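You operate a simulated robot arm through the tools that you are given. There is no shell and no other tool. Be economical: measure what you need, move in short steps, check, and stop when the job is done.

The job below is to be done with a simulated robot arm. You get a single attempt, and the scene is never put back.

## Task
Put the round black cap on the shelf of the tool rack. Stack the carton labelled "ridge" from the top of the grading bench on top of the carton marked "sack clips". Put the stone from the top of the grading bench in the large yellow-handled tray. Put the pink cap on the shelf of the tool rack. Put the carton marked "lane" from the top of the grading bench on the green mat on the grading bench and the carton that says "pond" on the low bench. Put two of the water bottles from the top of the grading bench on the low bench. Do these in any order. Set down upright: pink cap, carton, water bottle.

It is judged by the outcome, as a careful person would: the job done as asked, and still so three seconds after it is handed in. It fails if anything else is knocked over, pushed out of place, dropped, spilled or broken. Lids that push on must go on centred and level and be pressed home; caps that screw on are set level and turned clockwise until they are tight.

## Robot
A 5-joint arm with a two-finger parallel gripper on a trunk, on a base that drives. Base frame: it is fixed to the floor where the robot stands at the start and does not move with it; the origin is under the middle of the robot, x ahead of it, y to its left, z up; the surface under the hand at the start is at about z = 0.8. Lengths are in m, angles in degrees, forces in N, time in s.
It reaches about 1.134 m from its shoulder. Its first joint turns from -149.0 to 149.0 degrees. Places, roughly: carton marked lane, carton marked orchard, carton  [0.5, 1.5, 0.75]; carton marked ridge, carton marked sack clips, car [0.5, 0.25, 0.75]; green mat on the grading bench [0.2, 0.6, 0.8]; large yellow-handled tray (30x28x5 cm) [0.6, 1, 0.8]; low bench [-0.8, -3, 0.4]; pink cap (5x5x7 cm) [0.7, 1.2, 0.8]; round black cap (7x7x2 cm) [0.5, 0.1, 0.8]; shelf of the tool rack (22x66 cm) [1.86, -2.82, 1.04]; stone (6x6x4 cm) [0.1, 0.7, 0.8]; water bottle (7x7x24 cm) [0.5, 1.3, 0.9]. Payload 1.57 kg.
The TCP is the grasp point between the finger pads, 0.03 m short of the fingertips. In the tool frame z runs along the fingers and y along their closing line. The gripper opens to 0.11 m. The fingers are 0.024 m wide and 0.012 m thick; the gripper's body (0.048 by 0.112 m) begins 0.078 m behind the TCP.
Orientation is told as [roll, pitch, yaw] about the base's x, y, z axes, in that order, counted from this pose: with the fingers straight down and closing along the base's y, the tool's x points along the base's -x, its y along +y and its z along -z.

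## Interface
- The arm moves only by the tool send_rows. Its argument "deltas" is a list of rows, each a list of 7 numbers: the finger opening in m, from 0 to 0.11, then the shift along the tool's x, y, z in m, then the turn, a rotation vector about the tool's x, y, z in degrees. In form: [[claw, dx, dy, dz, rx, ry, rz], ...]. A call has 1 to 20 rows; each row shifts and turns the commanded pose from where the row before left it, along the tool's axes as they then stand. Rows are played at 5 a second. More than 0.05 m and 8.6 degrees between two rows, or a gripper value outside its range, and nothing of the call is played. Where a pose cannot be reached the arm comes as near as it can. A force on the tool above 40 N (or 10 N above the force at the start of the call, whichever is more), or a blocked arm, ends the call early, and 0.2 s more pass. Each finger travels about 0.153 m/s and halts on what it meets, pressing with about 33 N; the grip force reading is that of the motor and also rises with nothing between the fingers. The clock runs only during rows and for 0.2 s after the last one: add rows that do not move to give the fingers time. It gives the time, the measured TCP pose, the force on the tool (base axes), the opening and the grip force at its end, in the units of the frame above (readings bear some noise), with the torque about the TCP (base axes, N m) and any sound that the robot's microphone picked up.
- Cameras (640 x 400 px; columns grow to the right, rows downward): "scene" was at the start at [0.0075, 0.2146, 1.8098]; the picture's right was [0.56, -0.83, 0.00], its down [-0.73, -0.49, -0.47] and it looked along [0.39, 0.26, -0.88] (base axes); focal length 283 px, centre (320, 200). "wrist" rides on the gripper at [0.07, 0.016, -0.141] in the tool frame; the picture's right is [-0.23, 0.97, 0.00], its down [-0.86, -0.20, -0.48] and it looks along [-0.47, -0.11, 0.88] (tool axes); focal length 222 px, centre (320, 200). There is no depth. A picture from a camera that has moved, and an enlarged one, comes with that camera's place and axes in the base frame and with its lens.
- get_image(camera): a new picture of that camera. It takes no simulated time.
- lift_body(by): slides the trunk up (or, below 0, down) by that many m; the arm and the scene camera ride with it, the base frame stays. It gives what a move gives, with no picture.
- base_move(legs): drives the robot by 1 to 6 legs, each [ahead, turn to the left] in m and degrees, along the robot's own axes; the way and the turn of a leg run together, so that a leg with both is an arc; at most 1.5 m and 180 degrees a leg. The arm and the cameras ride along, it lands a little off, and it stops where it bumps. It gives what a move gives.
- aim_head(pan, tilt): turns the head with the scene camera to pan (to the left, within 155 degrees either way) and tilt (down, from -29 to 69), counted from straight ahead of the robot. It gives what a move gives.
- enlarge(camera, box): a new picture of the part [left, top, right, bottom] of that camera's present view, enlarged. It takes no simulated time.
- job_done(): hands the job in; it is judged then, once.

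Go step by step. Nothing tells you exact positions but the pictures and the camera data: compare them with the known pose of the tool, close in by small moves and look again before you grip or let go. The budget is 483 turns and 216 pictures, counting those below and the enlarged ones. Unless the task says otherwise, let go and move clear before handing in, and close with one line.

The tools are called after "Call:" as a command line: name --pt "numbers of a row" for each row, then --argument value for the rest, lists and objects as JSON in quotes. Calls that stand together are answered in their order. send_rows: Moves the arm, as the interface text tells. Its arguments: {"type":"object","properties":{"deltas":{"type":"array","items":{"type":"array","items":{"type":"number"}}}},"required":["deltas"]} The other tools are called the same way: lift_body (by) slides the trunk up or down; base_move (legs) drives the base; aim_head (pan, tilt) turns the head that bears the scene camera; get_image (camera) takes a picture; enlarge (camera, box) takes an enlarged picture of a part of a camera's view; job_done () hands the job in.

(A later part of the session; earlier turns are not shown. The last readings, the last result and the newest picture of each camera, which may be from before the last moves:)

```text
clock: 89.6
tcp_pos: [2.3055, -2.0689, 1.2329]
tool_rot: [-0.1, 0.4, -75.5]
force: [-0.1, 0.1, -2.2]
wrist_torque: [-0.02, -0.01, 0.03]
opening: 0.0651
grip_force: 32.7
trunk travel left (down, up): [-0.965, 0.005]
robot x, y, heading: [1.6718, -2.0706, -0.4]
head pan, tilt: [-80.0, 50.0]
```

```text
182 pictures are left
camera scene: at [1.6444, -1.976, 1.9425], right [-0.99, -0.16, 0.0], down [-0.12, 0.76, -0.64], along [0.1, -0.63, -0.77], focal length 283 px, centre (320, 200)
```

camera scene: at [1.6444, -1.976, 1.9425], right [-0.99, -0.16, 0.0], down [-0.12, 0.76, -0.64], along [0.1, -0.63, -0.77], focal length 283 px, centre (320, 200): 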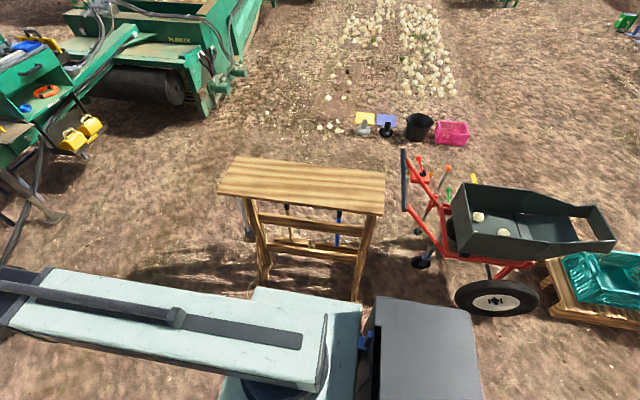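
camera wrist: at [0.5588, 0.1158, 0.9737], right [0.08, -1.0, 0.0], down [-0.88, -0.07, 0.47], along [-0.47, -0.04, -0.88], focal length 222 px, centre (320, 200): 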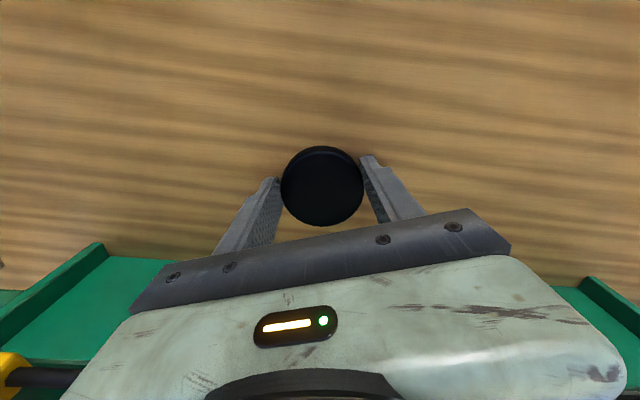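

The shelf spans x 1.5–2.2, y -2.69 to -2.92, at z 1.04, and it is empty. I'll swing the cap over (1.72, -2.80).

Call:
send_rows --pt "0.05 -0.0366 -0.026 0 0 0 0" --pt "0.05 -0.0366 -0.026 0 0 0 0" --pt "0.05 -0.0366 -0.026 0 0 0 0" --pt "0.05 -0.0366 -0.026 0 0 0 0" --pt "0.05 -0.0366 -0.026 0 0 0 0" --pt "0.05 -0.0366 -0.026 0 0 0 0" --pt "0.05 -0.0366 -0.026 0 0 0 0" --pt "0.05 -0.0366 -0.026 0 0 0 0" --pt "0.05 -0.0366 -0.026 0 0 0 0" --pt "0.05 -0.0366 -0.026 0 0 0 0" --pt "0.05 -0.0366 -0.026 0 0 0 0"

Call:
send_rows --pt "0.05 -0.0145 -0.0422 0 0 0 0" --pt "0.05 -0.0145 -0.0422 0 0 0 0" --pt "0.05 -0.0145 -0.0422 0 0 0 0" --pt "0.05 -0.0145 -0.0422 0 0 0 0" --pt "0.05 -0.0145 -0.0422 0 0 0 0" --pt "0.05 -0.0145 -0.0422 0 0 0 0" --pt "0.05 -0.0145 -0.0422 0 0 0 0" --pt "0.05 -0.0145 -0.0422 0 0 0 0" --pt "0.05 -0.0145 -0.0422 0 0 0 0" --pt "0.05 -0.0145 -0.0422 0 0 0 0" --pt "0.05 -0.0145 -0.0422 0 0 0 0" --pt "0.05 0 0 0 0 0 0"

Call:
get_image --camera "wrist"

Call:
get_image --camera "scene"

```text
clock: 92.0
tcp_pos: [2.1273, -2.535, 1.2306]
tool_rot: [-0.2, 0.4, -75.5]
force: [-0.1, 0.3, -1.5]
wrist_torque: [0.03, -0.01, 0.05]
opening: 0.0651
grip_force: 33.1
trunk travel left (down, up): [-0.965, 0.005]
robot x, y, heading: [1.6746, -2.0719, -0.8]
head pan, tilt: [-80.0, 50.0]
```

```text
clock: 94.6
tcp_pos: [1.7174, -2.8008, 1.2313]
tool_rot: [-0.1, 0.4, -75.5]
force: [-0.5, -1.0, -1.9]
wrist_torque: [0.03, 0.02, -0.02]
opening: 0.065
grip_force: 33.0
out of reach, approached as far as the arm can: row 1
trunk travel left (down, up): [-0.965, 0.005]
robot x, y, heading: [1.6761, -2.0702, -0.4]
head pan, tilt: [-80.0, 50.0]
```

```text
181 pictures are left
camera wrist: at [1.7163, -2.7303, 1.3737], right [1.0, 0.02, 0.0], down [0.02, -0.88, 0.47], along [0.01, -0.47, -0.88], focal length 222 px, centre (320, 200)
```

wrist: 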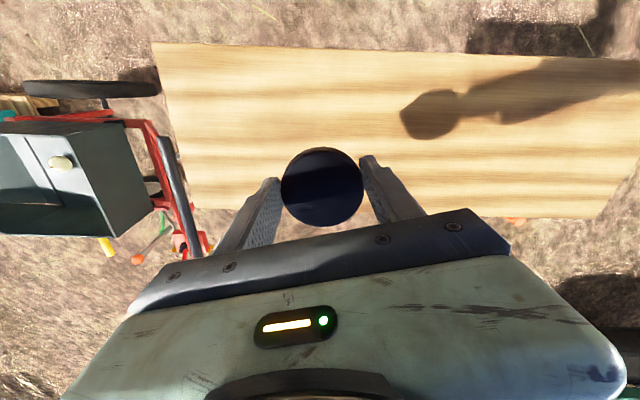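

```text
180 pictures are left
camera scene: at [1.6442, -1.9761, 1.9425], right [-0.99, -0.16, 0.0], down [-0.12, 0.76, -0.64], along [0.1, -0.63, -0.77], focal length 283 px, centre (320, 200)
```

scene: 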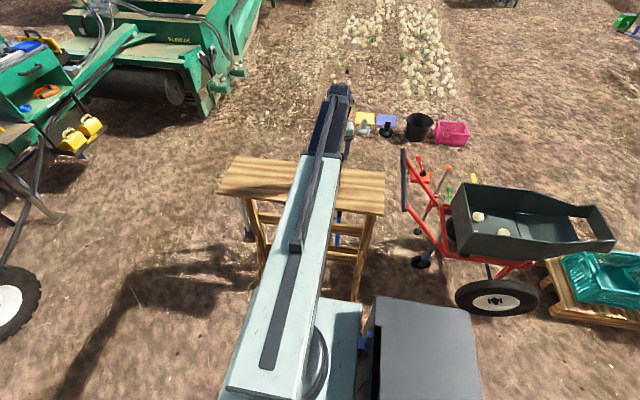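

The cap is over the shelf centre line. I'll lower to just above contact, then touch down and release.

Call:
lift_body --by -0.148

Call:
lift_body --by -0.009

```text
clock: 96.3
tcp_pos: [1.7172, -2.801, 1.0841]
tool_rot: [-0.1, 0.4, -75.6]
force: [0.1, 0.3, -1.5]
wrist_torque: [0.03, 0.0, 0.0]
opening: 0.0652
grip_force: 32.9
trunk travel left (down, up): [-0.817, 0.153]
robot x, y, heading: [1.6767, -2.0736, -0.7]
head pan, tilt: [-80.0, 50.0]
```

```text
clock: 96.9
tcp_pos: [1.719, -2.8003, 1.0759]
tool_rot: [-0.1, 0.4, -75.6]
force: [-0.1, -0.2, -1.7]
wrist_torque: [0.03, -0.02, 0.01]
opening: 0.0649
grip_force: 32.8
trunk travel left (down, up): [-0.808, 0.162]
robot x, y, heading: [1.6777, -2.0692, -0.6]
head pan, tilt: [-80.0, 50.0]
```

Call:
lift_body --by -0.004

Call:
lift_body --by -0.003

```text
clock: 97.4
tcp_pos: [1.7187, -2.801, 1.0714]
tool_rot: [-0.1, 0.3, -75.5]
force: [1.2, -7.8, 18.5]
wrist_torque: [-0.06, 0.0, 0.01]
opening: 0.0653
grip_force: 33.2
trunk travel left (down, up): [-0.804, 0.166]
robot x, y, heading: [1.6791, -2.0735, -0.6]
head pan, tilt: [-80.0, 50.0]
```

```text
clock: 97.9
tcp_pos: [1.7188, -2.7983, 1.0704]
tool_rot: [-0.1, 0.2, -75.5]
force: [-0.8, 0.4, 26.6]
wrist_torque: [0.21, -0.45, -0.1]
opening: 0.0648
grip_force: 32.9
trunk travel left (down, up): [-0.802, 0.168]
robot x, y, heading: [1.6739, -2.0723, -0.6]
head pan, tilt: [-80.0, 50.0]
stopped: the force on the tool passed its limit at 44 N (the readings are from after the stop); the commanded pose is now the measured one
```

The cap has touched the shelf. I'll ease up, open and lift clear.

Call:
lift_body --by 0.002

Call:
send_rows --pt "0.07 0 0 0 0 0 0" --pt "0.09 0 0 0 0 0 0" --pt "0.11 0 0 0 0 0 0" --pt "0.11 0 0 0 0 0 0"

Call:
lift_body --by 0.16

Call:
get_image --camera "wrist"

```text
clock: 98.4
tcp_pos: [1.7191, -2.8013, 1.0695]
tool_rot: [-0.1, 0.3, -75.6]
force: [-0.6, 0.2, -2.1]
wrist_torque: [0.02, 0.0, 0.02]
opening: 0.0648
grip_force: 32.7
trunk travel left (down, up): [-0.804, 0.166]
robot x, y, heading: [1.6753, -2.0675, -0.6]
head pan, tilt: [-80.0, 50.0]
```

```text
clock: 99.4
tcp_pos: [1.7202, -2.8008, 1.0697]
tool_rot: [-0.1, 0.4, -75.6]
force: [0.7, 0.0, 0.5]
wrist_torque: [-0.03, 0.02, 0.01]
opening: 0.1102
grip_force: 0.2
trunk travel left (down, up): [-0.804, 0.166]
robot x, y, heading: [1.6736, -2.0732, -0.7]
head pan, tilt: [-80.0, 50.0]
```

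```text
clock: 101.3
tcp_pos: [1.7189, -2.802, 1.2313]
tool_rot: [-0.1, 0.3, -75.6]
force: [-0.9, 0.7, 0.5]
wrist_torque: [-0.03, 0.01, 0.01]
opening: 0.1099
grip_force: 0.0
trunk travel left (down, up): [-0.964, 0.006]
robot x, y, heading: [1.6735, -2.0709, -0.7]
head pan, tilt: [-80.0, 50.0]
```

```text
179 pictures are left
camera wrist: at [1.7164, -2.7308, 1.372], right [1.0, 0.02, 0.0], down [0.02, -0.88, 0.47], along [0.01, -0.47, -0.88], focal length 222 px, centre (320, 200)
```

wrist: 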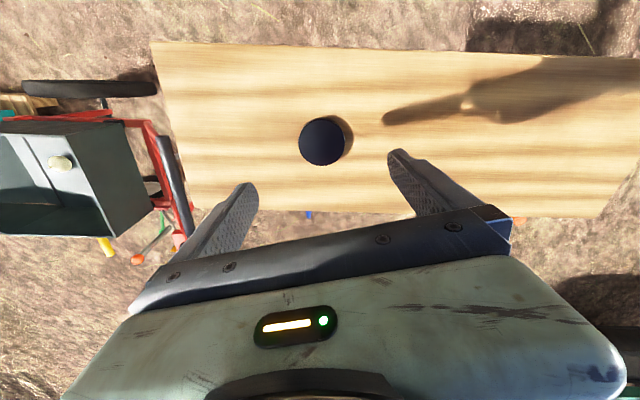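

The black cap is on the shelf. I'll reverse out, turn to face -y, and reverse along the bench to the bottles and pond area.

Call:
base_move --legs '[[-1.1, 0], [-1.07, 0], [0, -90]]'

```text
clock: 115.7
tcp_pos: [-1.194, -2.057, 1.2304]
tool_rot: [0.0, 0.3, -167.6]
force: [0.1, -0.8, -0.9]
wrist_torque: [0.04, 0.02, 0.03]
opening: 0.1103
grip_force: 0.1
trunk travel left (down, up): [-0.964, 0.006]
robot x, y, heading: [-0.5015, -2.0358, -91.7]
head pan, tilt: [-80.0, 50.0]
```

Call:
base_move --legs '[[-1.5, 0], [-1.5, 0]]'

Call:
aim_head --pan 90 --tilt 50

Call:
get_image --camera "scene"

```text
clock: 130.4
tcp_pos: [-0.9846, 1.0028, 1.2303]
tool_rot: [0.0, 0.3, -169.0]
force: [0.1, -0.9, -0.3]
wrist_torque: [-0.02, 0.0, -0.01]
opening: 0.1102
grip_force: 0.1
trunk travel left (down, up): [-0.964, 0.006]
robot x, y, heading: [-0.2946, 1.0079, -93.2]
head pan, tilt: [-80.0, 50.0]
```

```text
clock: 133.0
tcp_pos: [-0.9847, 1.0031, 1.2309]
tool_rot: [-0.1, 0.3, -168.9]
force: [0.0, -0.2, 0.0]
wrist_torque: [-0.03, 0.01, 0.02]
opening: 0.1098
grip_force: 0.0
trunk travel left (down, up): [-0.964, 0.006]
robot x, y, heading: [-0.2984, 1.0077, -93.4]
head pan, tilt: [90.0, 50.0]
```

```text
178 pictures are left
camera scene: at [-0.048, 1.0393, 1.9411], right [-0.06, -1.0, 0.0], down [-0.76, 0.04, -0.64], along [0.64, -0.04, -0.77], focal length 283 px, centre (320, 200)
```

scene: 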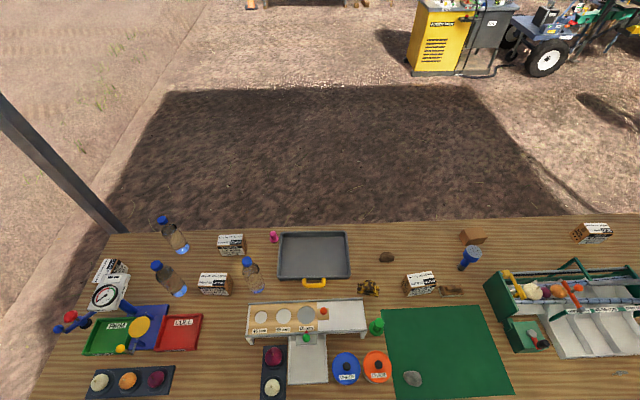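

The view is good. I'll zoom in on the brown box and the far-left group.

Call:
enlarge --camera "scene" --box '[360, 210, 500, 310]'

Call:
enlarge --camera "scene" --box '[60, 200, 360, 400]'

```text
4.00 times, centred on (430, 260) of scene
camera zoom: at [-0.048, 1.0393, 1.9411], right [-0.06, -1.0, 0.0], down [-0.76, 0.04, -0.64], along [0.64, -0.04, -0.77], focal length 1131 px, centre (-120, -40)
```

zoom: 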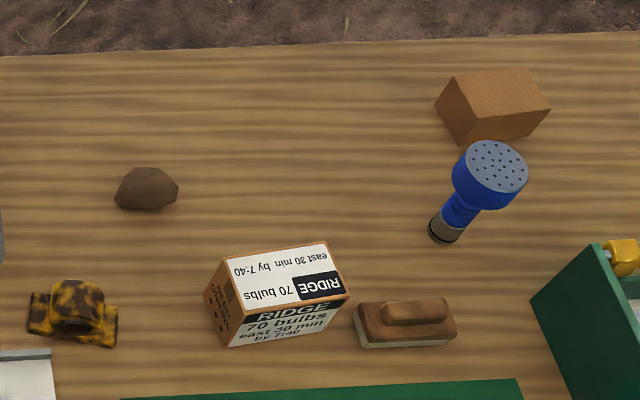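

```text
2.00 times, centred on (210, 300) of scene
camera zoom: at [-0.048, 1.0393, 1.9411], right [-0.06, -1.0, 0.0], down [-0.76, 0.04, -0.64], along [0.64, -0.04, -0.77], focal length 565 px, centre (540, 0)
```

zoom: 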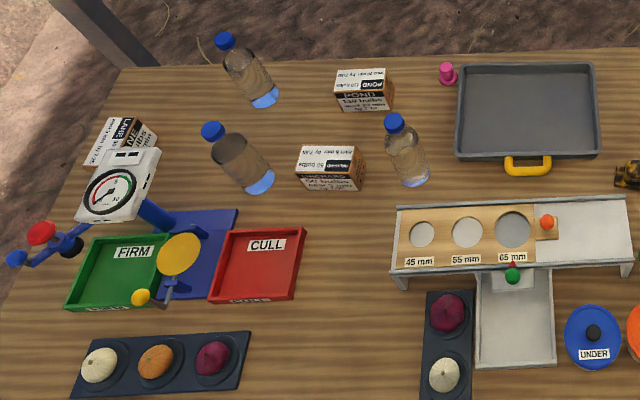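

The four visible faces of the brown box are blank, so I must check its far (+x) face with the wrist camera. First I'll swing the arm round through the front to the bench side.

Call:
send_rows --pt "0.11 0.0099 0.0467 0 0 0 0" --pt "0.11 0.0099 0.0467 0 0 0 0" --pt "0.11 0.0099 0.0467 0 0 0 0" --pt "0.11 0.0099 0.0467 0 0 0 0" --pt "0.11 0.0099 0.0467 0 0 0 0" --pt "0.11 0.0099 0.0467 0 0 0 0" --pt "0.11 0.0099 0.0467 0 0 0 0" --pt "0.11 0.0099 0.0467 0 0 0 0" --pt "0.11 0.0099 0.0467 0 0 0 0" --pt "0.11 0.0099 0.0467 0 0 0 0" --pt "0.11 0.0099 0.0467 0 0 0 0"

Call:
send_rows --pt "0.11 0.0401 0.0226 0 0 0 0" --pt "0.11 0.0401 0.0226 0 0 0 0" --pt "0.11 0.0401 0.0226 0 0 0 0" --pt "0.11 0.0401 0.0226 0 0 0 0" --pt "0.11 0.0401 0.0226 0 0 0 0" --pt "0.11 0.0401 0.0226 0 0 0 0" --pt "0.11 0.0401 0.0226 0 0 0 0" --pt "0.11 0.0401 0.0226 0 0 0 0" --pt "0.11 0.0401 0.0226 0 0 0 0" --pt "0.11 0.0401 0.0226 0 0 0 0" --pt "0.11 0.0401 0.0226 0 0 0 0"

Call:
send_rows --pt "0.11 0.0474 -0.0056 0 0 0 0" --pt "0.11 0.0474 -0.0056 0 0 0 0" --pt "0.11 0.0474 -0.0056 0 0 0 0" --pt "0.11 0.0474 -0.0056 0 0 0 0" --pt "0.11 0.0474 -0.0056 0 0 0 0" --pt "0.11 0.0474 -0.0056 0 0 0 0" --pt "0.11 0.0474 -0.0056 0 0 0 0" --pt "0.11 0.0474 -0.0056 0 0 0 0" --pt "0.11 0.0474 -0.0056 0 0 0 0" --pt "0.11 0.0474 -0.0056 0 0 0 0" --pt "0.11 0.0474 -0.0056 0 0 0 0"

Call:
send_rows --pt "0.11 0 0 0 0 0 -8" --pt "0.11 0 0 0 0 0 -8" --pt "0.11 0 0 0 0 0 -8" --pt "0.11 0 0 0 0 0 -8" --pt "0.11 0 0 0 0 0 -8" --pt "0.11 0 0 0 0 0 -8" --pt "0.11 0 0 0 0 0 -8" --pt "0.11 0 0 0 0 0 -8" --pt "0.11 0 0 0 0 0 -8" --pt "0.11 0 0 0 0 0 -8" --pt "0.11 0 0 0 0 0 0"

```text
clock: 135.4
tcp_pos: [-0.7779, 0.5197, 1.231]
tool_rot: [-0.1, 0.3, -169.0]
force: [0.0, -0.9, -0.2]
wrist_torque: [0.0, 0.01, 0.0]
opening: 0.1097
grip_force: 0.1
out of reach, approached as far as the arm can: row 3, 5, 11
trunk travel left (down, up): [-0.964, 0.006]
robot x, y, heading: [-0.2962, 1.008, -93.3]
head pan, tilt: [90.0, 50.0]
```

```text
clock: 137.8
tcp_pos: [-0.2972, 0.3628, 1.2293]
tool_rot: [0.0, 0.2, -169.0]
force: [0.2, -0.7, 0.1]
wrist_torque: [0.01, -0.01, 0.02]
opening: 0.1099
grip_force: 0.0
out of reach, approached as far as the arm can: row 7
trunk travel left (down, up): [-0.964, 0.006]
robot x, y, heading: [-0.2962, 1.004, -93.2]
head pan, tilt: [90.0, 50.0]
```

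```text
clock: 140.2
tcp_pos: [0.2041, 0.5207, 1.2306]
tool_rot: [-0.1, 0.3, -168.9]
force: [0.2, 0.8, -0.4]
wrist_torque: [-0.01, 0.0, 0.01]
opening: 0.1103
grip_force: 0.0
out of reach, approached as far as the arm can: row 10
trunk travel left (down, up): [-0.964, 0.006]
robot x, y, heading: [-0.2992, 1.0047, -93.2]
head pan, tilt: [90.0, 50.0]
```

```text
clock: 142.6
tcp_pos: [0.2004, 0.5205, 1.2306]
tool_rot: [0.2, 0.1, -88.8]
force: [-0.8, 0.0, 0.0]
wrist_torque: [0.0, 0.01, -0.01]
opening: 0.1101
grip_force: 0.1
trunk travel left (down, up): [-0.964, 0.006]
robot x, y, heading: [-0.2968, 1.0045, -93.5]
head pan, tilt: [90.0, 50.0]
```

I'll move the base back to y ≈ 1.28. From there the stone, tray, pond and bottles should all be in reach.

Call:
base_move --legs '[[0, 3.5], [-0.28, 0]]'

Call:
get_image --camera "scene"

```text
clock: 145.0
tcp_pos: [0.2283, 0.8389, 1.2305]
tool_rot: [0.3, 0.2, -85.4]
force: [-0.3, -0.2, 0.5]
wrist_torque: [-0.02, 0.02, -0.03]
opening: 0.11
grip_force: 0.1
trunk travel left (down, up): [-0.964, 0.006]
robot x, y, heading: [-0.2984, 1.2888, -89.9]
head pan, tilt: [90.0, 50.0]
```

```text
175 pictures are left
camera scene: at [-0.0506, 1.3415, 1.941], right [0.01, -1.0, 0.0], down [-0.77, -0.01, -0.64], along [0.64, 0.0, -0.77], focal length 283 px, centre (320, 200)
```

scene: 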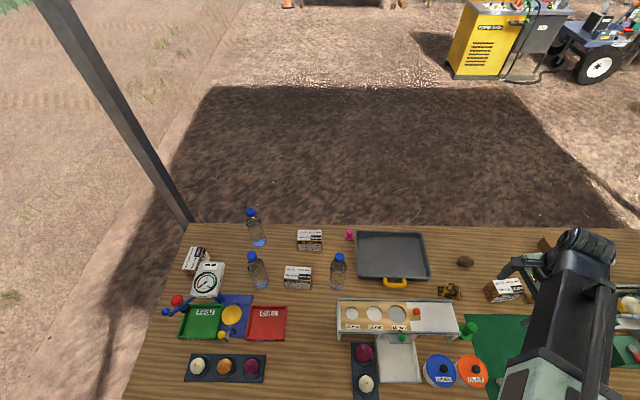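

Now I'll move the tool over the stone and lower partway to look.

Call:
send_rows --pt "0.11 -0.029 -0.038 0 0 0 0" --pt "0.11 -0.029 -0.038 0 0 0 0" --pt "0.11 -0.029 -0.038 0 0 0 0" --pt "0.11 -0.029 -0.038 0 0 0 0" --pt "0.11 0 0 0 0 0 0"

Call:
lift_body --by -0.25

Call:
get_image --camera "wrist"

Call:
aim_head --pan 45 --tilt 60

Call:
get_image --camera "scene"

```text
clock: 146.2
tcp_pos: [0.0853, 0.7099, 1.2315]
tool_rot: [0.3, 0.0, -85.3]
force: [0.6, 0.1, -0.6]
wrist_torque: [0.0, -0.01, -0.01]
opening: 0.1103
grip_force: 0.1
out of reach, approached as far as the arm can: row 4
trunk travel left (down, up): [-0.964, 0.006]
robot x, y, heading: [-0.2955, 1.2933, -89.4]
head pan, tilt: [90.0, 50.0]
```

```text
clock: 148.8
tcp_pos: [0.0857, 0.7103, 0.9807]
tool_rot: [0.2, 0.1, -85.3]
force: [0.0, 0.2, 0.0]
wrist_torque: [-0.01, -0.03, 0.04]
opening: 0.1098
grip_force: 0.1
trunk travel left (down, up): [-0.714, 0.256]
robot x, y, heading: [-0.2966, 1.294, -89.6]
head pan, tilt: [90.0, 50.0]
```

```text
174 pictures are left
camera wrist: at [0.0952, 0.7802, 1.122], right [0.99, -0.15, 0.0], down [-0.13, -0.87, 0.48], along [-0.07, -0.47, -0.88], focal length 222 px, centre (320, 200)
```

wrist: 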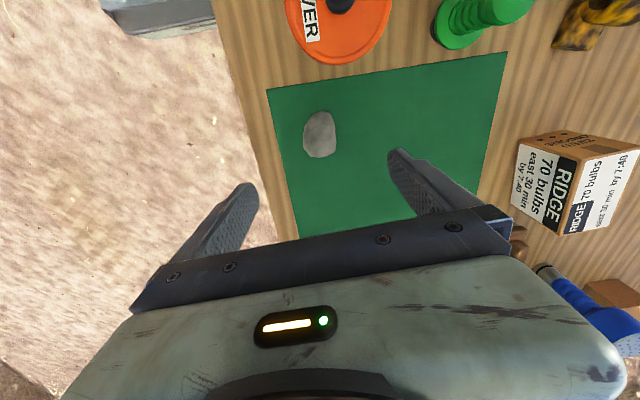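

```text
clock: 149.9
tcp_pos: [0.0852, 0.7098, 0.9805]
tool_rot: [0.3, 0.1, -85.2]
force: [0.3, 0.2, 0.5]
wrist_torque: [0.0, 0.04, 0.01]
opening: 0.1099
grip_force: 0.0
trunk travel left (down, up): [-0.714, 0.256]
robot x, y, heading: [-0.2978, 1.2949, -89.7]
head pan, tilt: [45.0, 60.0]
```

```text
173 pictures are left
camera scene: at [-0.08, 1.293, 1.6785], right [-0.7, -0.71, 0.0], down [-0.62, 0.61, -0.5], along [0.36, -0.35, -0.87], focal length 283 px, centre (320, 200)
```

scene: 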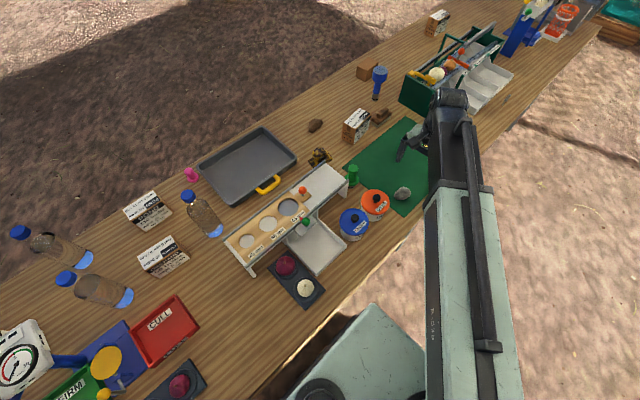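

The stone is under the hand at about (0.086, 0.718). I'll align, lower and grip it along its narrow side.

Call:
send_rows --pt "0.11 0.0075 0 0 0 0 0" --pt "0.11 0 0 0 0 0 0"

Call:
lift_body --by -0.09

Call:
get_image --camera "wrist"

```text
clock: 150.5
tcp_pos: [0.0853, 0.7174, 0.9814]
tool_rot: [0.3, 0.2, -85.3]
force: [0.2, 0.2, 0.0]
wrist_torque: [0.02, -0.01, 0.01]
opening: 0.1098
grip_force: 0.0
trunk travel left (down, up): [-0.714, 0.256]
robot x, y, heading: [-0.2964, 1.2899, -89.8]
head pan, tilt: [45.0, 60.0]
```

```text
clock: 151.8
tcp_pos: [0.0854, 0.7178, 0.8912]
tool_rot: [0.1, 0.0, -85.3]
force: [-0.3, 0.0, 0.0]
wrist_torque: [-0.01, 0.0, -0.01]
opening: 0.1099
grip_force: 0.0
trunk travel left (down, up): [-0.624, 0.346]
robot x, y, heading: [-0.2962, 1.2925, -89.5]
head pan, tilt: [45.0, 60.0]
```

```text
172 pictures are left
camera wrist: at [0.0942, 0.7878, 1.032], right [0.99, -0.15, 0.0], down [-0.13, -0.87, 0.48], along [-0.07, -0.47, -0.88], focal length 222 px, centre (320, 200)
```

wrist: 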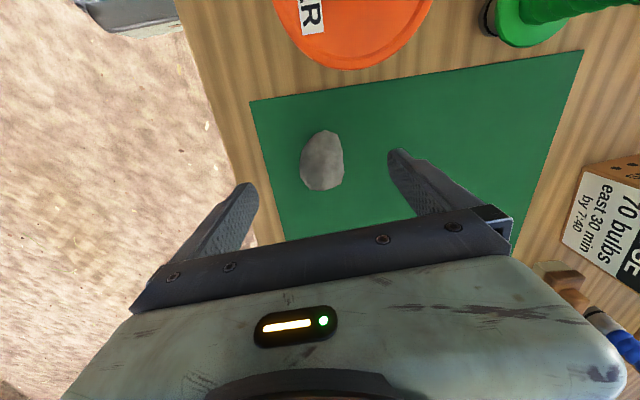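

Call:
lift_body --by -0.052

Call:
send_rows --pt "0.09 0 0 0 0 0 0" --pt "0.07 0 0 0 0 0 0" --pt "0.05 0 0 0 0 0 0" --pt "0.03 0 0 0 0 0 0" --pt "0.03 0 0 0 0 0 0"

Call:
lift_body --by 0.35

Call:
get_image --camera "wrist"

```text
clock: 152.7
tcp_pos: [0.0857, 0.7178, 0.8389]
tool_rot: [0.2, 0.1, -85.3]
force: [-1.3, 0.4, -1.0]
wrist_torque: [-0.02, 0.01, 0.03]
opening: 0.1101
grip_force: 0.0
trunk travel left (down, up): [-0.572, 0.398]
robot x, y, heading: [-0.2979, 1.2917, -89.5]
head pan, tilt: [45.0, 60.0]
```

```text
clock: 153.9
tcp_pos: [0.0841, 0.7166, 0.8379]
tool_rot: [0.3, 0.0, -85.3]
force: [-0.5, -1.7, 3.2]
wrist_torque: [0.09, 0.01, -0.04]
opening: 0.041
grip_force: 32.6
trunk travel left (down, up): [-0.572, 0.398]
robot x, y, heading: [-0.2995, 1.2906, -89.6]
head pan, tilt: [45.0, 60.0]
```

```text
clock: 157.3
tcp_pos: [0.0852, 0.7176, 1.1893]
tool_rot: [0.2, 0.0, -85.2]
force: [-0.1, -0.2, -1.8]
wrist_torque: [0.05, 0.01, -0.01]
opening: 0.0411
grip_force: 33.3
trunk travel left (down, up): [-0.922, 0.048]
robot x, y, heading: [-0.2981, 1.2889, -89.6]
head pan, tilt: [45.0, 60.0]
```

```text
171 pictures are left
camera wrist: at [0.0944, 0.7875, 1.3298], right [0.99, -0.15, 0.0], down [-0.13, -0.87, 0.48], along [-0.07, -0.47, -0.88], focal length 222 px, centre (320, 200)
```

wrist: 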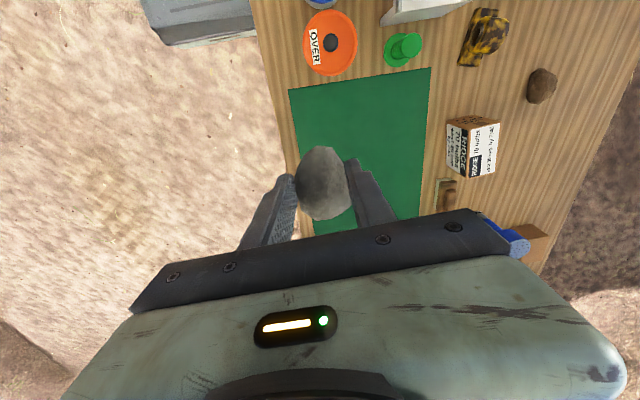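

I have the stone. I'll carry it over the tray centre at about (0.57, 1.02).

Call:
send_rows --pt "0.03 0.0218 0.0423 0 0 0 0" --pt "0.03 0.0218 0.0423 0 0 0 0" --pt "0.03 0.0218 0.0423 0 0 0 0" --pt "0.03 0.0218 0.0423 0 0 0 0" --pt "0.03 0.0218 0.0423 0 0 0 0" --pt "0.03 0.0218 0.0423 0 0 0 0" --pt "0.03 0.0218 0.0423 0 0 0 0" --pt "0.03 0.0218 0.0423 0 0 0 0" --pt "0.03 0.0218 0.0423 0 0 0 0" --pt "0.03 0.0218 0.0423 0 0 0 0" --pt "0.03 0.0218 0.0423 0 0 0 0" --pt "0.03 0.0218 0.0423 0 0 0 0" --pt "0.03 0 0 0 0 0 0"

Call:
lift_body --by -0.22

Call:
get_image --camera "wrist"

Call:
get_image --camera "scene"

```text
clock: 160.1
tcp_pos: [0.5711, 1.018, 1.1883]
tool_rot: [0.3, 0.0, -85.4]
force: [0.1, 0.9, -2.0]
wrist_torque: [0.04, 0.02, 0.01]
opening: 0.0407
grip_force: 32.6
out of reach, approached as far as the arm can: row 8, 11
trunk travel left (down, up): [-0.922, 0.048]
robot x, y, heading: [-0.2943, 1.2917, -89.4]
head pan, tilt: [45.0, 60.0]
```

```text
clock: 162.5
tcp_pos: [0.5699, 1.0178, 0.9677]
tool_rot: [0.2, 0.2, -85.3]
force: [-0.5, -0.3, -2.4]
wrist_torque: [0.03, -0.03, 0.0]
opening: 0.0408
grip_force: 32.5
trunk travel left (down, up): [-0.702, 0.268]
robot x, y, heading: [-0.2935, 1.2947, -89.6]
head pan, tilt: [45.0, 60.0]
```

```text
170 pictures are left
camera wrist: at [0.5794, 1.0876, 1.1098], right [0.99, -0.15, 0.0], down [-0.13, -0.87, 0.48], along [-0.07, -0.47, -0.88], focal length 222 px, centre (320, 200)
```

wrist: 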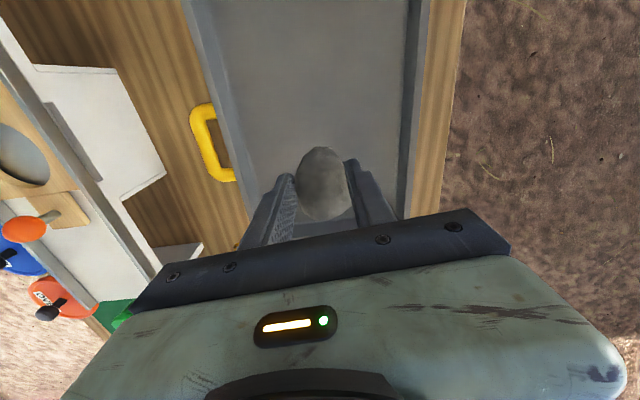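

```text
169 pictures are left
camera scene: at [-0.0798, 1.293, 1.6665], right [-0.7, -0.71, 0.0], down [-0.62, 0.61, -0.5], along [0.36, -0.35, -0.87], focal length 283 px, centre (320, 200)
```

scene: 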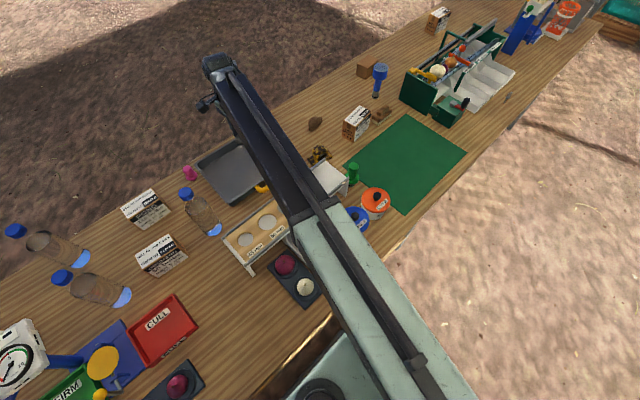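

The stone is well inside the tray, so I'll lower it gently onto the tray floor.

Call:
lift_body --by -0.112

Call:
lift_body --by -0.008

```text
clock: 163.9
tcp_pos: [0.5705, 1.0178, 0.856]
tool_rot: [0.2, 0.1, -85.3]
force: [-0.3, -0.8, -1.8]
wrist_torque: [0.02, -0.01, -0.02]
opening: 0.041
grip_force: 32.7
trunk travel left (down, up): [-0.59, 0.38]
robot x, y, heading: [-0.2946, 1.2899, -89.8]
head pan, tilt: [45.0, 60.0]
```

```text
clock: 164.5
tcp_pos: [0.5707, 1.0183, 0.8481]
tool_rot: [0.3, 0.1, -85.3]
force: [0.0, -0.2, -2.0]
wrist_torque: [0.01, 0.0, 0.02]
opening: 0.041
grip_force: 33.6
trunk travel left (down, up): [-0.582, 0.388]
robot x, y, heading: [-0.2981, 1.2953, -89.9]
head pan, tilt: [45.0, 60.0]
```

Call:
lift_body --by -0.005

Call:
lift_body --by -0.003

```text
clock: 165.0
tcp_pos: [0.5705, 1.0171, 0.8434]
tool_rot: [0.2, 0.2, -85.3]
force: [-0.5, 0.1, -1.9]
wrist_torque: [0.0, -0.01, 0.01]
opening: 0.0407
grip_force: 32.9
trunk travel left (down, up): [-0.577, 0.393]
robot x, y, heading: [-0.2999, 1.2911, -89.7]
head pan, tilt: [45.0, 60.0]
```

```text
clock: 165.5
tcp_pos: [0.5706, 1.0168, 0.8415]
tool_rot: [0.2, 0.1, -85.3]
force: [-0.1, 0.4, -1.9]
wrist_torque: [0.0, 0.0, 0.02]
opening: 0.041
grip_force: 33.3
trunk travel left (down, up): [-0.574, 0.396]
robot x, y, heading: [-0.2946, 1.2935, -89.9]
head pan, tilt: [45.0, 60.0]
```

Call:
lift_body --by -0.004

Call:
send_rows --pt "0.05 0 0 0 0 0 0" --pt "0.07 0 0 0 0 0 0" --pt "0.09 0 0 0 0 0 0" --pt "0.11 0 0 0 0 0 0" --pt "0.11 0 0 0 0 0 0"

Call:
lift_body --by 0.39

Call:
get_image --camera "wrist"

```text
clock: 166.1
tcp_pos: [0.5702, 1.0171, 0.8376]
tool_rot: [0.4, 0.0, -85.3]
force: [11.4, -2.1, 25.8]
wrist_torque: [-0.31, -0.46, 0.09]
opening: 0.0409
grip_force: 32.8
trunk travel left (down, up): [-0.57, 0.4]
robot x, y, heading: [-0.2964, 1.2914, -89.4]
head pan, tilt: [45.0, 60.0]
```

```text
clock: 167.2
tcp_pos: [0.5704, 1.0166, 0.836]
tool_rot: [0.2, 0.0, -85.2]
force: [0.3, 0.0, -0.1]
wrist_torque: [0.0, -0.01, 0.02]
opening: 0.1099
grip_force: 0.0
trunk travel left (down, up): [-0.57, 0.4]
robot x, y, heading: [-0.2959, 1.2921, -89.7]
head pan, tilt: [45.0, 60.0]
```

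```text
clock: 171.0
tcp_pos: [0.5708, 1.0189, 1.2264]
tool_rot: [0.2, 0.2, -85.3]
force: [0.2, -0.4, -0.1]
wrist_torque: [0.0, 0.01, -0.01]
opening: 0.11
grip_force: 0.0
trunk travel left (down, up): [-0.96, 0.01]
robot x, y, heading: [-0.2948, 1.2957, -89.6]
head pan, tilt: [45.0, 60.0]
```

```text
168 pictures are left
camera wrist: at [0.5794, 1.0876, 1.3679], right [0.99, -0.15, 0.0], down [-0.13, -0.87, 0.48], along [-0.07, -0.47, -0.88], focal length 222 px, centre (320, 200)
```

wrist: 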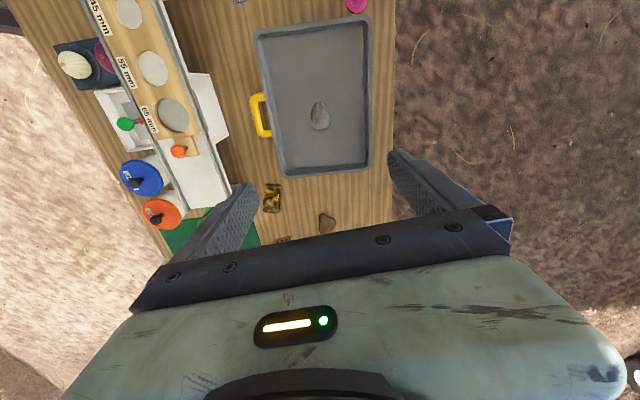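

The stone is in the tray. Next is the pond carton, so I'll move above it.

Call:
send_rows --pt "0.11 0.0474 0.0114 0 0 0 0" --pt "0.11 0.0474 0.0114 0 0 0 0" --pt "0.11 0.0474 0.0114 0 0 0 0" --pt "0.11 0.0474 0.0114 0 0 0 0" --pt "0.11 0.0474 0.0114 0 0 0 0" --pt "0.11 0.0474 0.0114 0 0 0 0" --pt "0.11 0.0474 0.0114 0 0 0 0" --pt "0.11 0.0474 0.0114 0 0 0 0" --pt "0.11 0 0 0 0 0 0"

Call:
get_image --camera "wrist"

Call:
aim_head --pan 90 --tilt 50

Call:
enlarge --camera "scene" --box '[140, 190, 360, 320]'

```text
clock: 173.0
tcp_pos: [0.587, 1.401, 1.2259]
tool_rot: [0.3, 0.0, -85.3]
force: [-0.4, 0.2, 0.0]
wrist_torque: [0.01, -0.05, -0.04]
opening: 0.1101
grip_force: 0.0
out of reach, approached as far as the arm can: row 5, 6, 7, 8
trunk travel left (down, up): [-0.96, 0.01]
robot x, y, heading: [-0.2984, 1.2912, -89.5]
head pan, tilt: [45.0, 60.0]
```

```text
167 pictures are left
camera wrist: at [0.596, 1.4696, 1.3679], right [0.99, -0.15, 0.01], down [-0.13, -0.87, 0.48], along [-0.07, -0.47, -0.88], focal length 222 px, centre (320, 200)
```

wrist: 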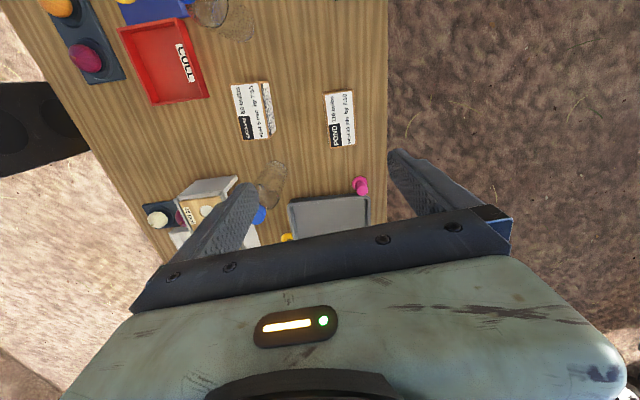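

```text
clock: 174.1
tcp_pos: [0.5868, 1.4011, 1.2259]
tool_rot: [0.2, 0.0, -85.3]
force: [0.4, -0.7, -0.4]
wrist_torque: [0.01, 0.0, -0.04]
opening: 0.1098
grip_force: 0.1
trunk travel left (down, up): [-0.96, 0.01]
robot x, y, heading: [-0.3002, 1.2918, -89.5]
head pan, tilt: [90.0, 50.0]
```

```text
2.91 times, centred on (250, 255) of scene
camera zoom: at [-0.0505, 1.3405, 1.937], right [0.01, -1.0, 0.0], down [-0.77, -0.01, -0.64], along [0.64, 0.0, -0.77], focal length 822 px, centre (524, 40)
```

zoom: 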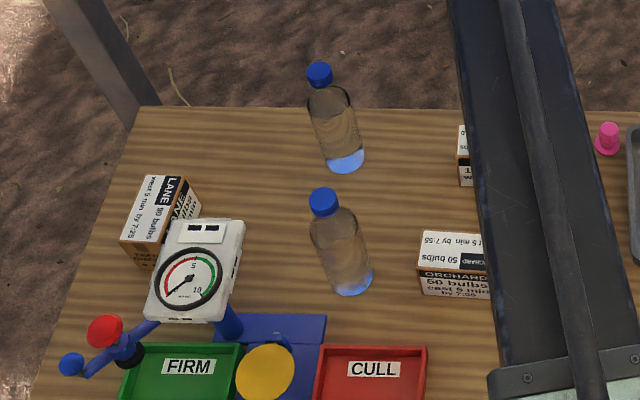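

Reach with the tool vertical tops out at r ≈ 0.89, so for far objects I should face the bench head-on. I'll swing the arm to the front, reverse away at an angle, and turn to face the bench at y ≈ 1.55.

Call:
send_rows --pt "0.11 -0.0326 -0.0314 0 0 0 0" --pt "0.11 -0.0326 -0.0314 0 0 0 0" --pt "0.11 -0.0326 -0.0314 0 0 0 0" --pt "0.11 -0.0326 -0.0314 0 0 0 0" --pt "0.11 -0.0326 -0.0314 0 0 0 0" --pt "0.11 -0.0326 -0.0314 0 0 0 0" --pt "0.11 -0.0326 -0.0314 0 0 0 0" --pt "0.11 -0.0326 -0.0314 0 0 0 0" --pt "0.11 -0.0326 -0.0314 0 0 0 0" --pt "0.11 -0.0326 -0.0314 0 0 0 0" --pt "0.11 -0.0306 -0.0359 0 0 0 0" --pt "0.11 -0.0306 -0.0359 0 0 0 0" --pt "0.11 -0.0306 -0.0359 0 0 0 0" --pt "0.11 -0.0306 -0.0359 0 0 0 0" --pt "0.11 -0.0306 -0.0359 0 0 0 0" --pt "0.11 -0.0306 -0.0359 0 0 0 0" --pt "0.11 -0.0306 -0.0359 0 0 0 0" --pt "0.11 -0.0306 -0.0359 0 0 0 0" --pt "0.11 -0.0306 -0.0359 0 0 0 0"

Call:
send_rows --pt "0.11 -0.008 -0.0458 0 0 0 0" --pt "0.11 -0.008 -0.0458 0 0 0 0" --pt "0.11 -0.008 -0.0458 0 0 0 0" --pt "0.11 -0.008 -0.0458 0 0 0 0" --pt "0.11 -0.008 -0.0458 0 0 0 0" --pt "0.11 -0.008 -0.0458 0 0 0 0"

Call:
base_move --legs '[[0, 20], [-0.3, 0], [0, 70]]'

Call:
aim_head --pan 10 --tilt 60

Call:
get_image --camera "scene"

```text
clock: 178.1
tcp_pos: [-0.0013, 0.7479, 1.2274]
tool_rot: [0.3, 0.0, -85.2]
force: [-1.3, 0.2, -0.9]
wrist_torque: [0.0, 0.0, 0.02]
opening: 0.11
grip_force: 0.2
out of reach, approached as far as the arm can: row 11, 16
trunk travel left (down, up): [-0.96, 0.01]
robot x, y, heading: [-0.2962, 1.2943, -89.6]
head pan, tilt: [90.0, 50.0]
```

```text
clock: 179.5
tcp_pos: [-0.2727, 0.677, 1.2273]
tool_rot: [0.3, 0.1, -85.2]
force: [0.3, -0.6, 0.5]
wrist_torque: [0.01, -0.01, 0.01]
opening: 0.1099
grip_force: 0.0
out of reach, approached as far as the arm can: row 6
trunk travel left (down, up): [-0.96, 0.01]
robot x, y, heading: [-0.2963, 1.2926, -89.4]
head pan, tilt: [90.0, 50.0]
```

```text
clock: 185.8
tcp_pos: [0.2123, 1.6162, 1.2271]
tool_rot: [0.3, 0.2, 5.8]
force: [0.1, 0.1, -0.2]
wrist_torque: [-0.05, 0.03, 0.03]
opening: 0.1099
grip_force: 0.0
trunk travel left (down, up): [-0.96, 0.01]
robot x, y, heading: [-0.4032, 1.5789, 1.2]
head pan, tilt: [90.0, 50.0]
```

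```text
clock: 187.3
tcp_pos: [0.2108, 1.6147, 1.2271]
tool_rot: [0.3, 0.1, 5.8]
force: [-0.2, 0.0, -0.2]
wrist_torque: [0.0, 0.04, -0.01]
opening: 0.11
grip_force: 0.1
trunk travel left (down, up): [-0.96, 0.01]
robot x, y, heading: [-0.4012, 1.5811, 1.4]
head pan, tilt: [10.0, 60.0]
```

```text
165 pictures are left
camera scene: at [-0.3886, 1.7614, 1.9245], right [0.2, -0.98, 0.0], down [-0.85, -0.17, -0.5], along [0.49, 0.1, -0.87], focal length 283 px, centre (320, 200)
```

scene: 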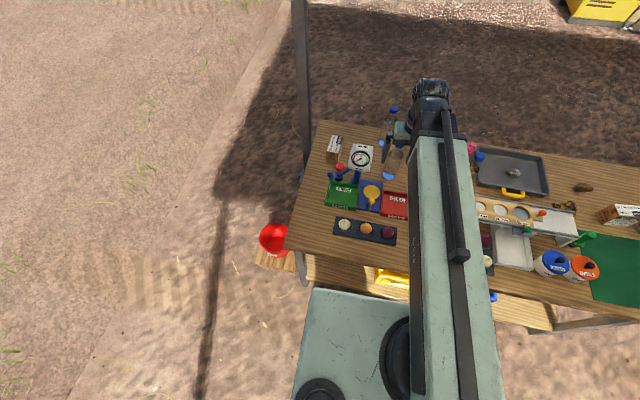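

I'm facing the bench at y = 1.58, with a low shelf visible beneath the bench top. I'll drive forward 0.22 m, staying short of the start distance, and take a close look.

Call:
base_move --legs '[[0.22, 0]]'

Call:
get_image --camera "wrist"

Call:
get_image --camera "scene"

```text
clock: 188.9
tcp_pos: [0.3538, 1.6003, 1.2267]
tool_rot: [0.1, 0.2, 3.9]
force: [0.4, 0.1, -0.3]
wrist_torque: [0.03, 0.02, 0.0]
opening: 0.1101
grip_force: 0.1
trunk travel left (down, up): [-0.96, 0.01]
robot x, y, heading: [-0.2646, 1.5823, -0.7]
head pan, tilt: [10.0, 60.0]
stopped in leg 1: the robot was blocked; the commanded pose is now the measured one
```

```text
164 pictures are left
camera wrist: at [0.2827, 1.6107, 1.3675], right [0.16, 0.99, 0.0], down [0.87, -0.14, 0.47], along [0.47, -0.07, -0.88], focal length 222 px, centre (320, 200)
```

wrist: 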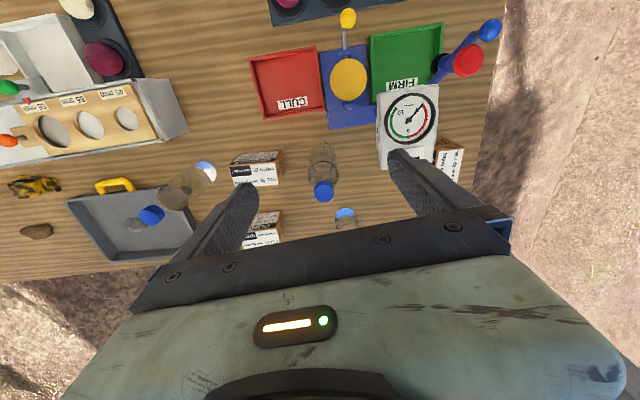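

```text
163 pictures are left
camera scene: at [-0.2392, 1.7675, 1.9245], right [0.17, -0.99, 0.0], down [-0.85, -0.14, -0.5], along [0.49, 0.08, -0.87], focal length 283 px, centre (320, 200)
```

scene: 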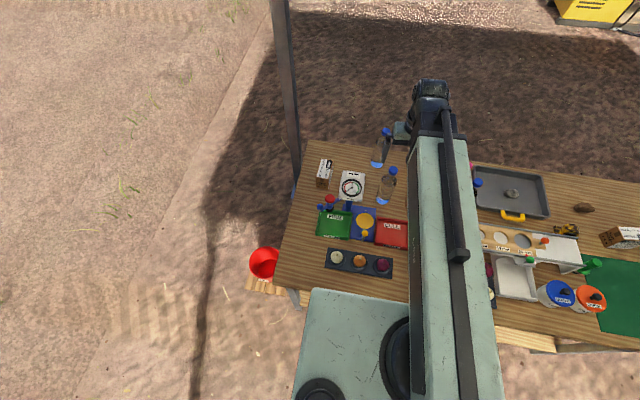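

The base bumped at x = -0.265 when head-on. I'll back off and try standing parallel to the bench but closer, at x ≈ -0.22.

Call:
base_move --legs '[[-0.15, 0], [0, -65], [0.45, 0], [0, -25]]'

```text
clock: 195.0
tcp_pos: [-0.0586, 0.7731, 1.227]
tool_rot: [0.2, 0.0, -62.7]
force: [-0.4, 0.4, -0.7]
wrist_torque: [-0.05, -0.02, -0.01]
opening: 0.1099
grip_force: 0.1
trunk travel left (down, up): [-0.96, 0.01]
robot x, y, heading: [-0.3169, 1.3316, -66.9]
head pan, tilt: [10.0, 60.0]
stopped in leg 3: the robot was blocked; the commanded pose is now the measured one
```

It bumped at that angle too, so the base is about 0.26 m in half-width. A shallower approach should reach x ≈ -0.25.

Call:
base_move --legs '[[-0.1, 0], [0, -17], [1.0, 0], [0, -6], [-0.95, 0]]'

```text
clock: 201.2
tcp_pos: [-0.1017, -0.0025, 1.2265]
tool_rot: [0.2, 0.2, -70.0]
force: [0.2, 0.2, 0.3]
wrist_torque: [-0.03, 0.02, 0.0]
opening: 0.1101
grip_force: 0.1
trunk travel left (down, up): [-0.96, 0.01]
robot x, y, heading: [-0.2874, 0.5848, -74.4]
head pan, tilt: [10.0, 60.0]
stopped in leg 3: the robot was blocked; the commanded pose is now the measured one
```

Call:
base_move --legs '[[-0.06, 0], [0, -11.5], [0.35, 0], [0, -6]]'

```text
clock: 205.3
tcp_pos: [-0.2735, -0.3284, 1.2273]
tool_rot: [0.2, 0.2, -87.3]
force: [0.0, 0.4, 0.5]
wrist_torque: [-0.01, 0.01, 0.02]
opening: 0.11
grip_force: 0.0
trunk travel left (down, up): [-0.96, 0.01]
robot x, y, heading: [-0.2774, 0.2911, -91.7]
head pan, tilt: [10.0, 60.0]
```

Call:
base_move --legs '[[-1.1, 0]]'

Call:
aim_head --pan 90 --tilt 55

Call:
get_image --camera "scene"

```text
clock: 210.9
tcp_pos: [-0.2435, 0.759, 1.2257]
tool_rot: [0.2, 0.1, -87.4]
force: [-0.8, 0.4, -0.7]
wrist_torque: [-0.02, 0.02, 0.03]
opening: 0.1101
grip_force: 0.0
trunk travel left (down, up): [-0.96, 0.01]
robot x, y, heading: [-0.245, 1.3719, -91.8]
head pan, tilt: [10.0, 60.0]
```

```text
clock: 212.4
tcp_pos: [-0.2423, 0.7585, 1.2263]
tool_rot: [0.2, 0.2, -87.4]
force: [0.4, -0.4, -0.4]
wrist_torque: [-0.02, -0.01, -0.02]
opening: 0.1101
grip_force: 0.1
trunk travel left (down, up): [-0.96, 0.01]
robot x, y, heading: [-0.2466, 1.3731, -91.5]
head pan, tilt: [90.0, 55.0]
```

```text
162 pictures are left
camera scene: at [-0.0013, 1.4135, 1.9305], right [-0.03, -1.0, 0.0], down [-0.82, 0.03, -0.57], along [0.57, -0.02, -0.82], focal length 283 px, centre (320, 200)
```

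scene: 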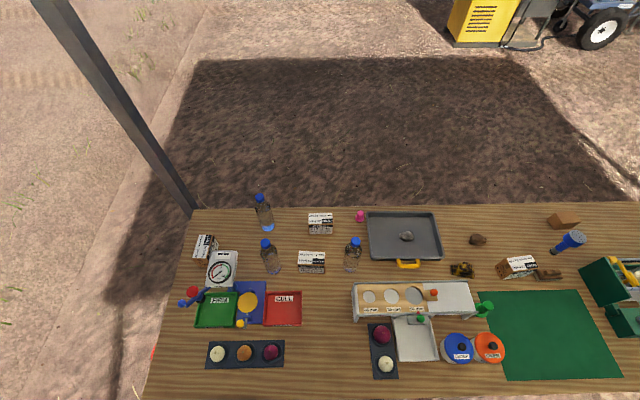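

Now standing at (-0.246, 1.373), I'll swing the arm over to the pond carton.

Call:
send_rows --pt "0.11 0.0094 0.0432 0 0 0 0" --pt "0.11 0.0094 0.0432 0 0 0 0" --pt "0.11 0.0094 0.0432 0 0 0 0" --pt "0.11 0.0094 0.0432 0 0 0 0" --pt "0.11 0.0094 0.0432 0 0 0 0" --pt "0.11 0.0094 0.0432 0 0 0 0" --pt "0.11 0.0094 0.0432 0 0 0 0" --pt "0.11 0.0094 0.0432 0 0 0 0" --pt "0.11 0.0319 0.0315 0 0 0 0" --pt "0.11 0.0319 0.0315 0 0 0 0" --pt "0.11 0.0319 0.0315 0 0 0 0" --pt "0.11 0.0319 0.0315 0 0 0 0" --pt "0.11 0.0319 0.0315 0 0 0 0" --pt "0.11 0.0319 0.0315 0 0 0 0" --pt "0.11 0.0319 0.0315 0 0 0 0" --pt "0.11 0.0319 0.0315 0 0 0 0" --pt "0.11 0.0319 0.0315 0 0 0 0"

Call:
send_rows --pt "0.11 0.0293 0.0301 0 0 0 0" --pt "0.11 0.0293 0.0301 0 0 0 0" --pt "0.11 0.0293 0.0301 0 0 0 0" --pt "0.11 0.0293 0.0301 0 0 0 0" --pt "0.11 0.0293 0.0301 0 0 0 0" --pt "0.11 0.0293 0.0301 0 0 0 0" --pt "0.11 0.0293 0.0301 0 0 0 0" --pt "0.11 0.0293 0.0301 0 0 0 0" --pt "0.11 0 0 0 0 0 0"

Call:
lift_body --by -0.12

Call:
get_image --camera "wrist"

```text
clock: 216.0
tcp_pos: [0.3717, 1.1469, 1.2263]
tool_rot: [0.2, 0.1, -87.4]
force: [0.1, 0.2, 0.3]
wrist_torque: [-0.01, 0.01, 0.01]
opening: 0.1099
grip_force: 0.1
out of reach, approached as far as the arm can: row 6, 14
trunk travel left (down, up): [-0.96, 0.01]
robot x, y, heading: [-0.2456, 1.3785, -91.6]
head pan, tilt: [90.0, 55.0]
```

```text
clock: 218.0
tcp_pos: [0.5998, 1.3989, 1.2269]
tool_rot: [0.2, 0.2, -87.4]
force: [-0.3, -0.4, -0.5]
wrist_torque: [0.0, -0.01, 0.02]
opening: 0.1101
grip_force: 0.0
trunk travel left (down, up): [-0.96, 0.01]
robot x, y, heading: [-0.2459, 1.376, -91.4]
head pan, tilt: [90.0, 55.0]
```

```text
clock: 219.5
tcp_pos: [0.5991, 1.3982, 1.1059]
tool_rot: [0.1, 0.2, -87.3]
force: [-0.7, 0.5, 0.6]
wrist_torque: [0.02, -0.02, 0.01]
opening: 0.1103
grip_force: 0.0
trunk travel left (down, up): [-0.84, 0.13]
robot x, y, heading: [-0.2456, 1.3779, -92.0]
head pan, tilt: [90.0, 55.0]
```

```text
161 pictures are left
camera wrist: at [0.6107, 1.4684, 1.248], right [0.98, -0.18, 0.0], down [-0.16, -0.86, 0.48], along [-0.08, -0.47, -0.88], focal length 222 px, centre (320, 200)
```

wrist: 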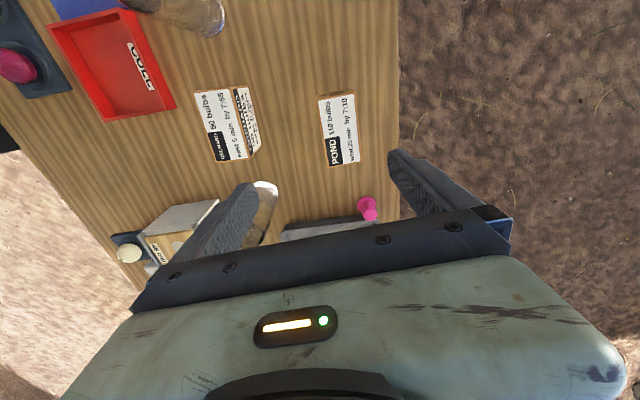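

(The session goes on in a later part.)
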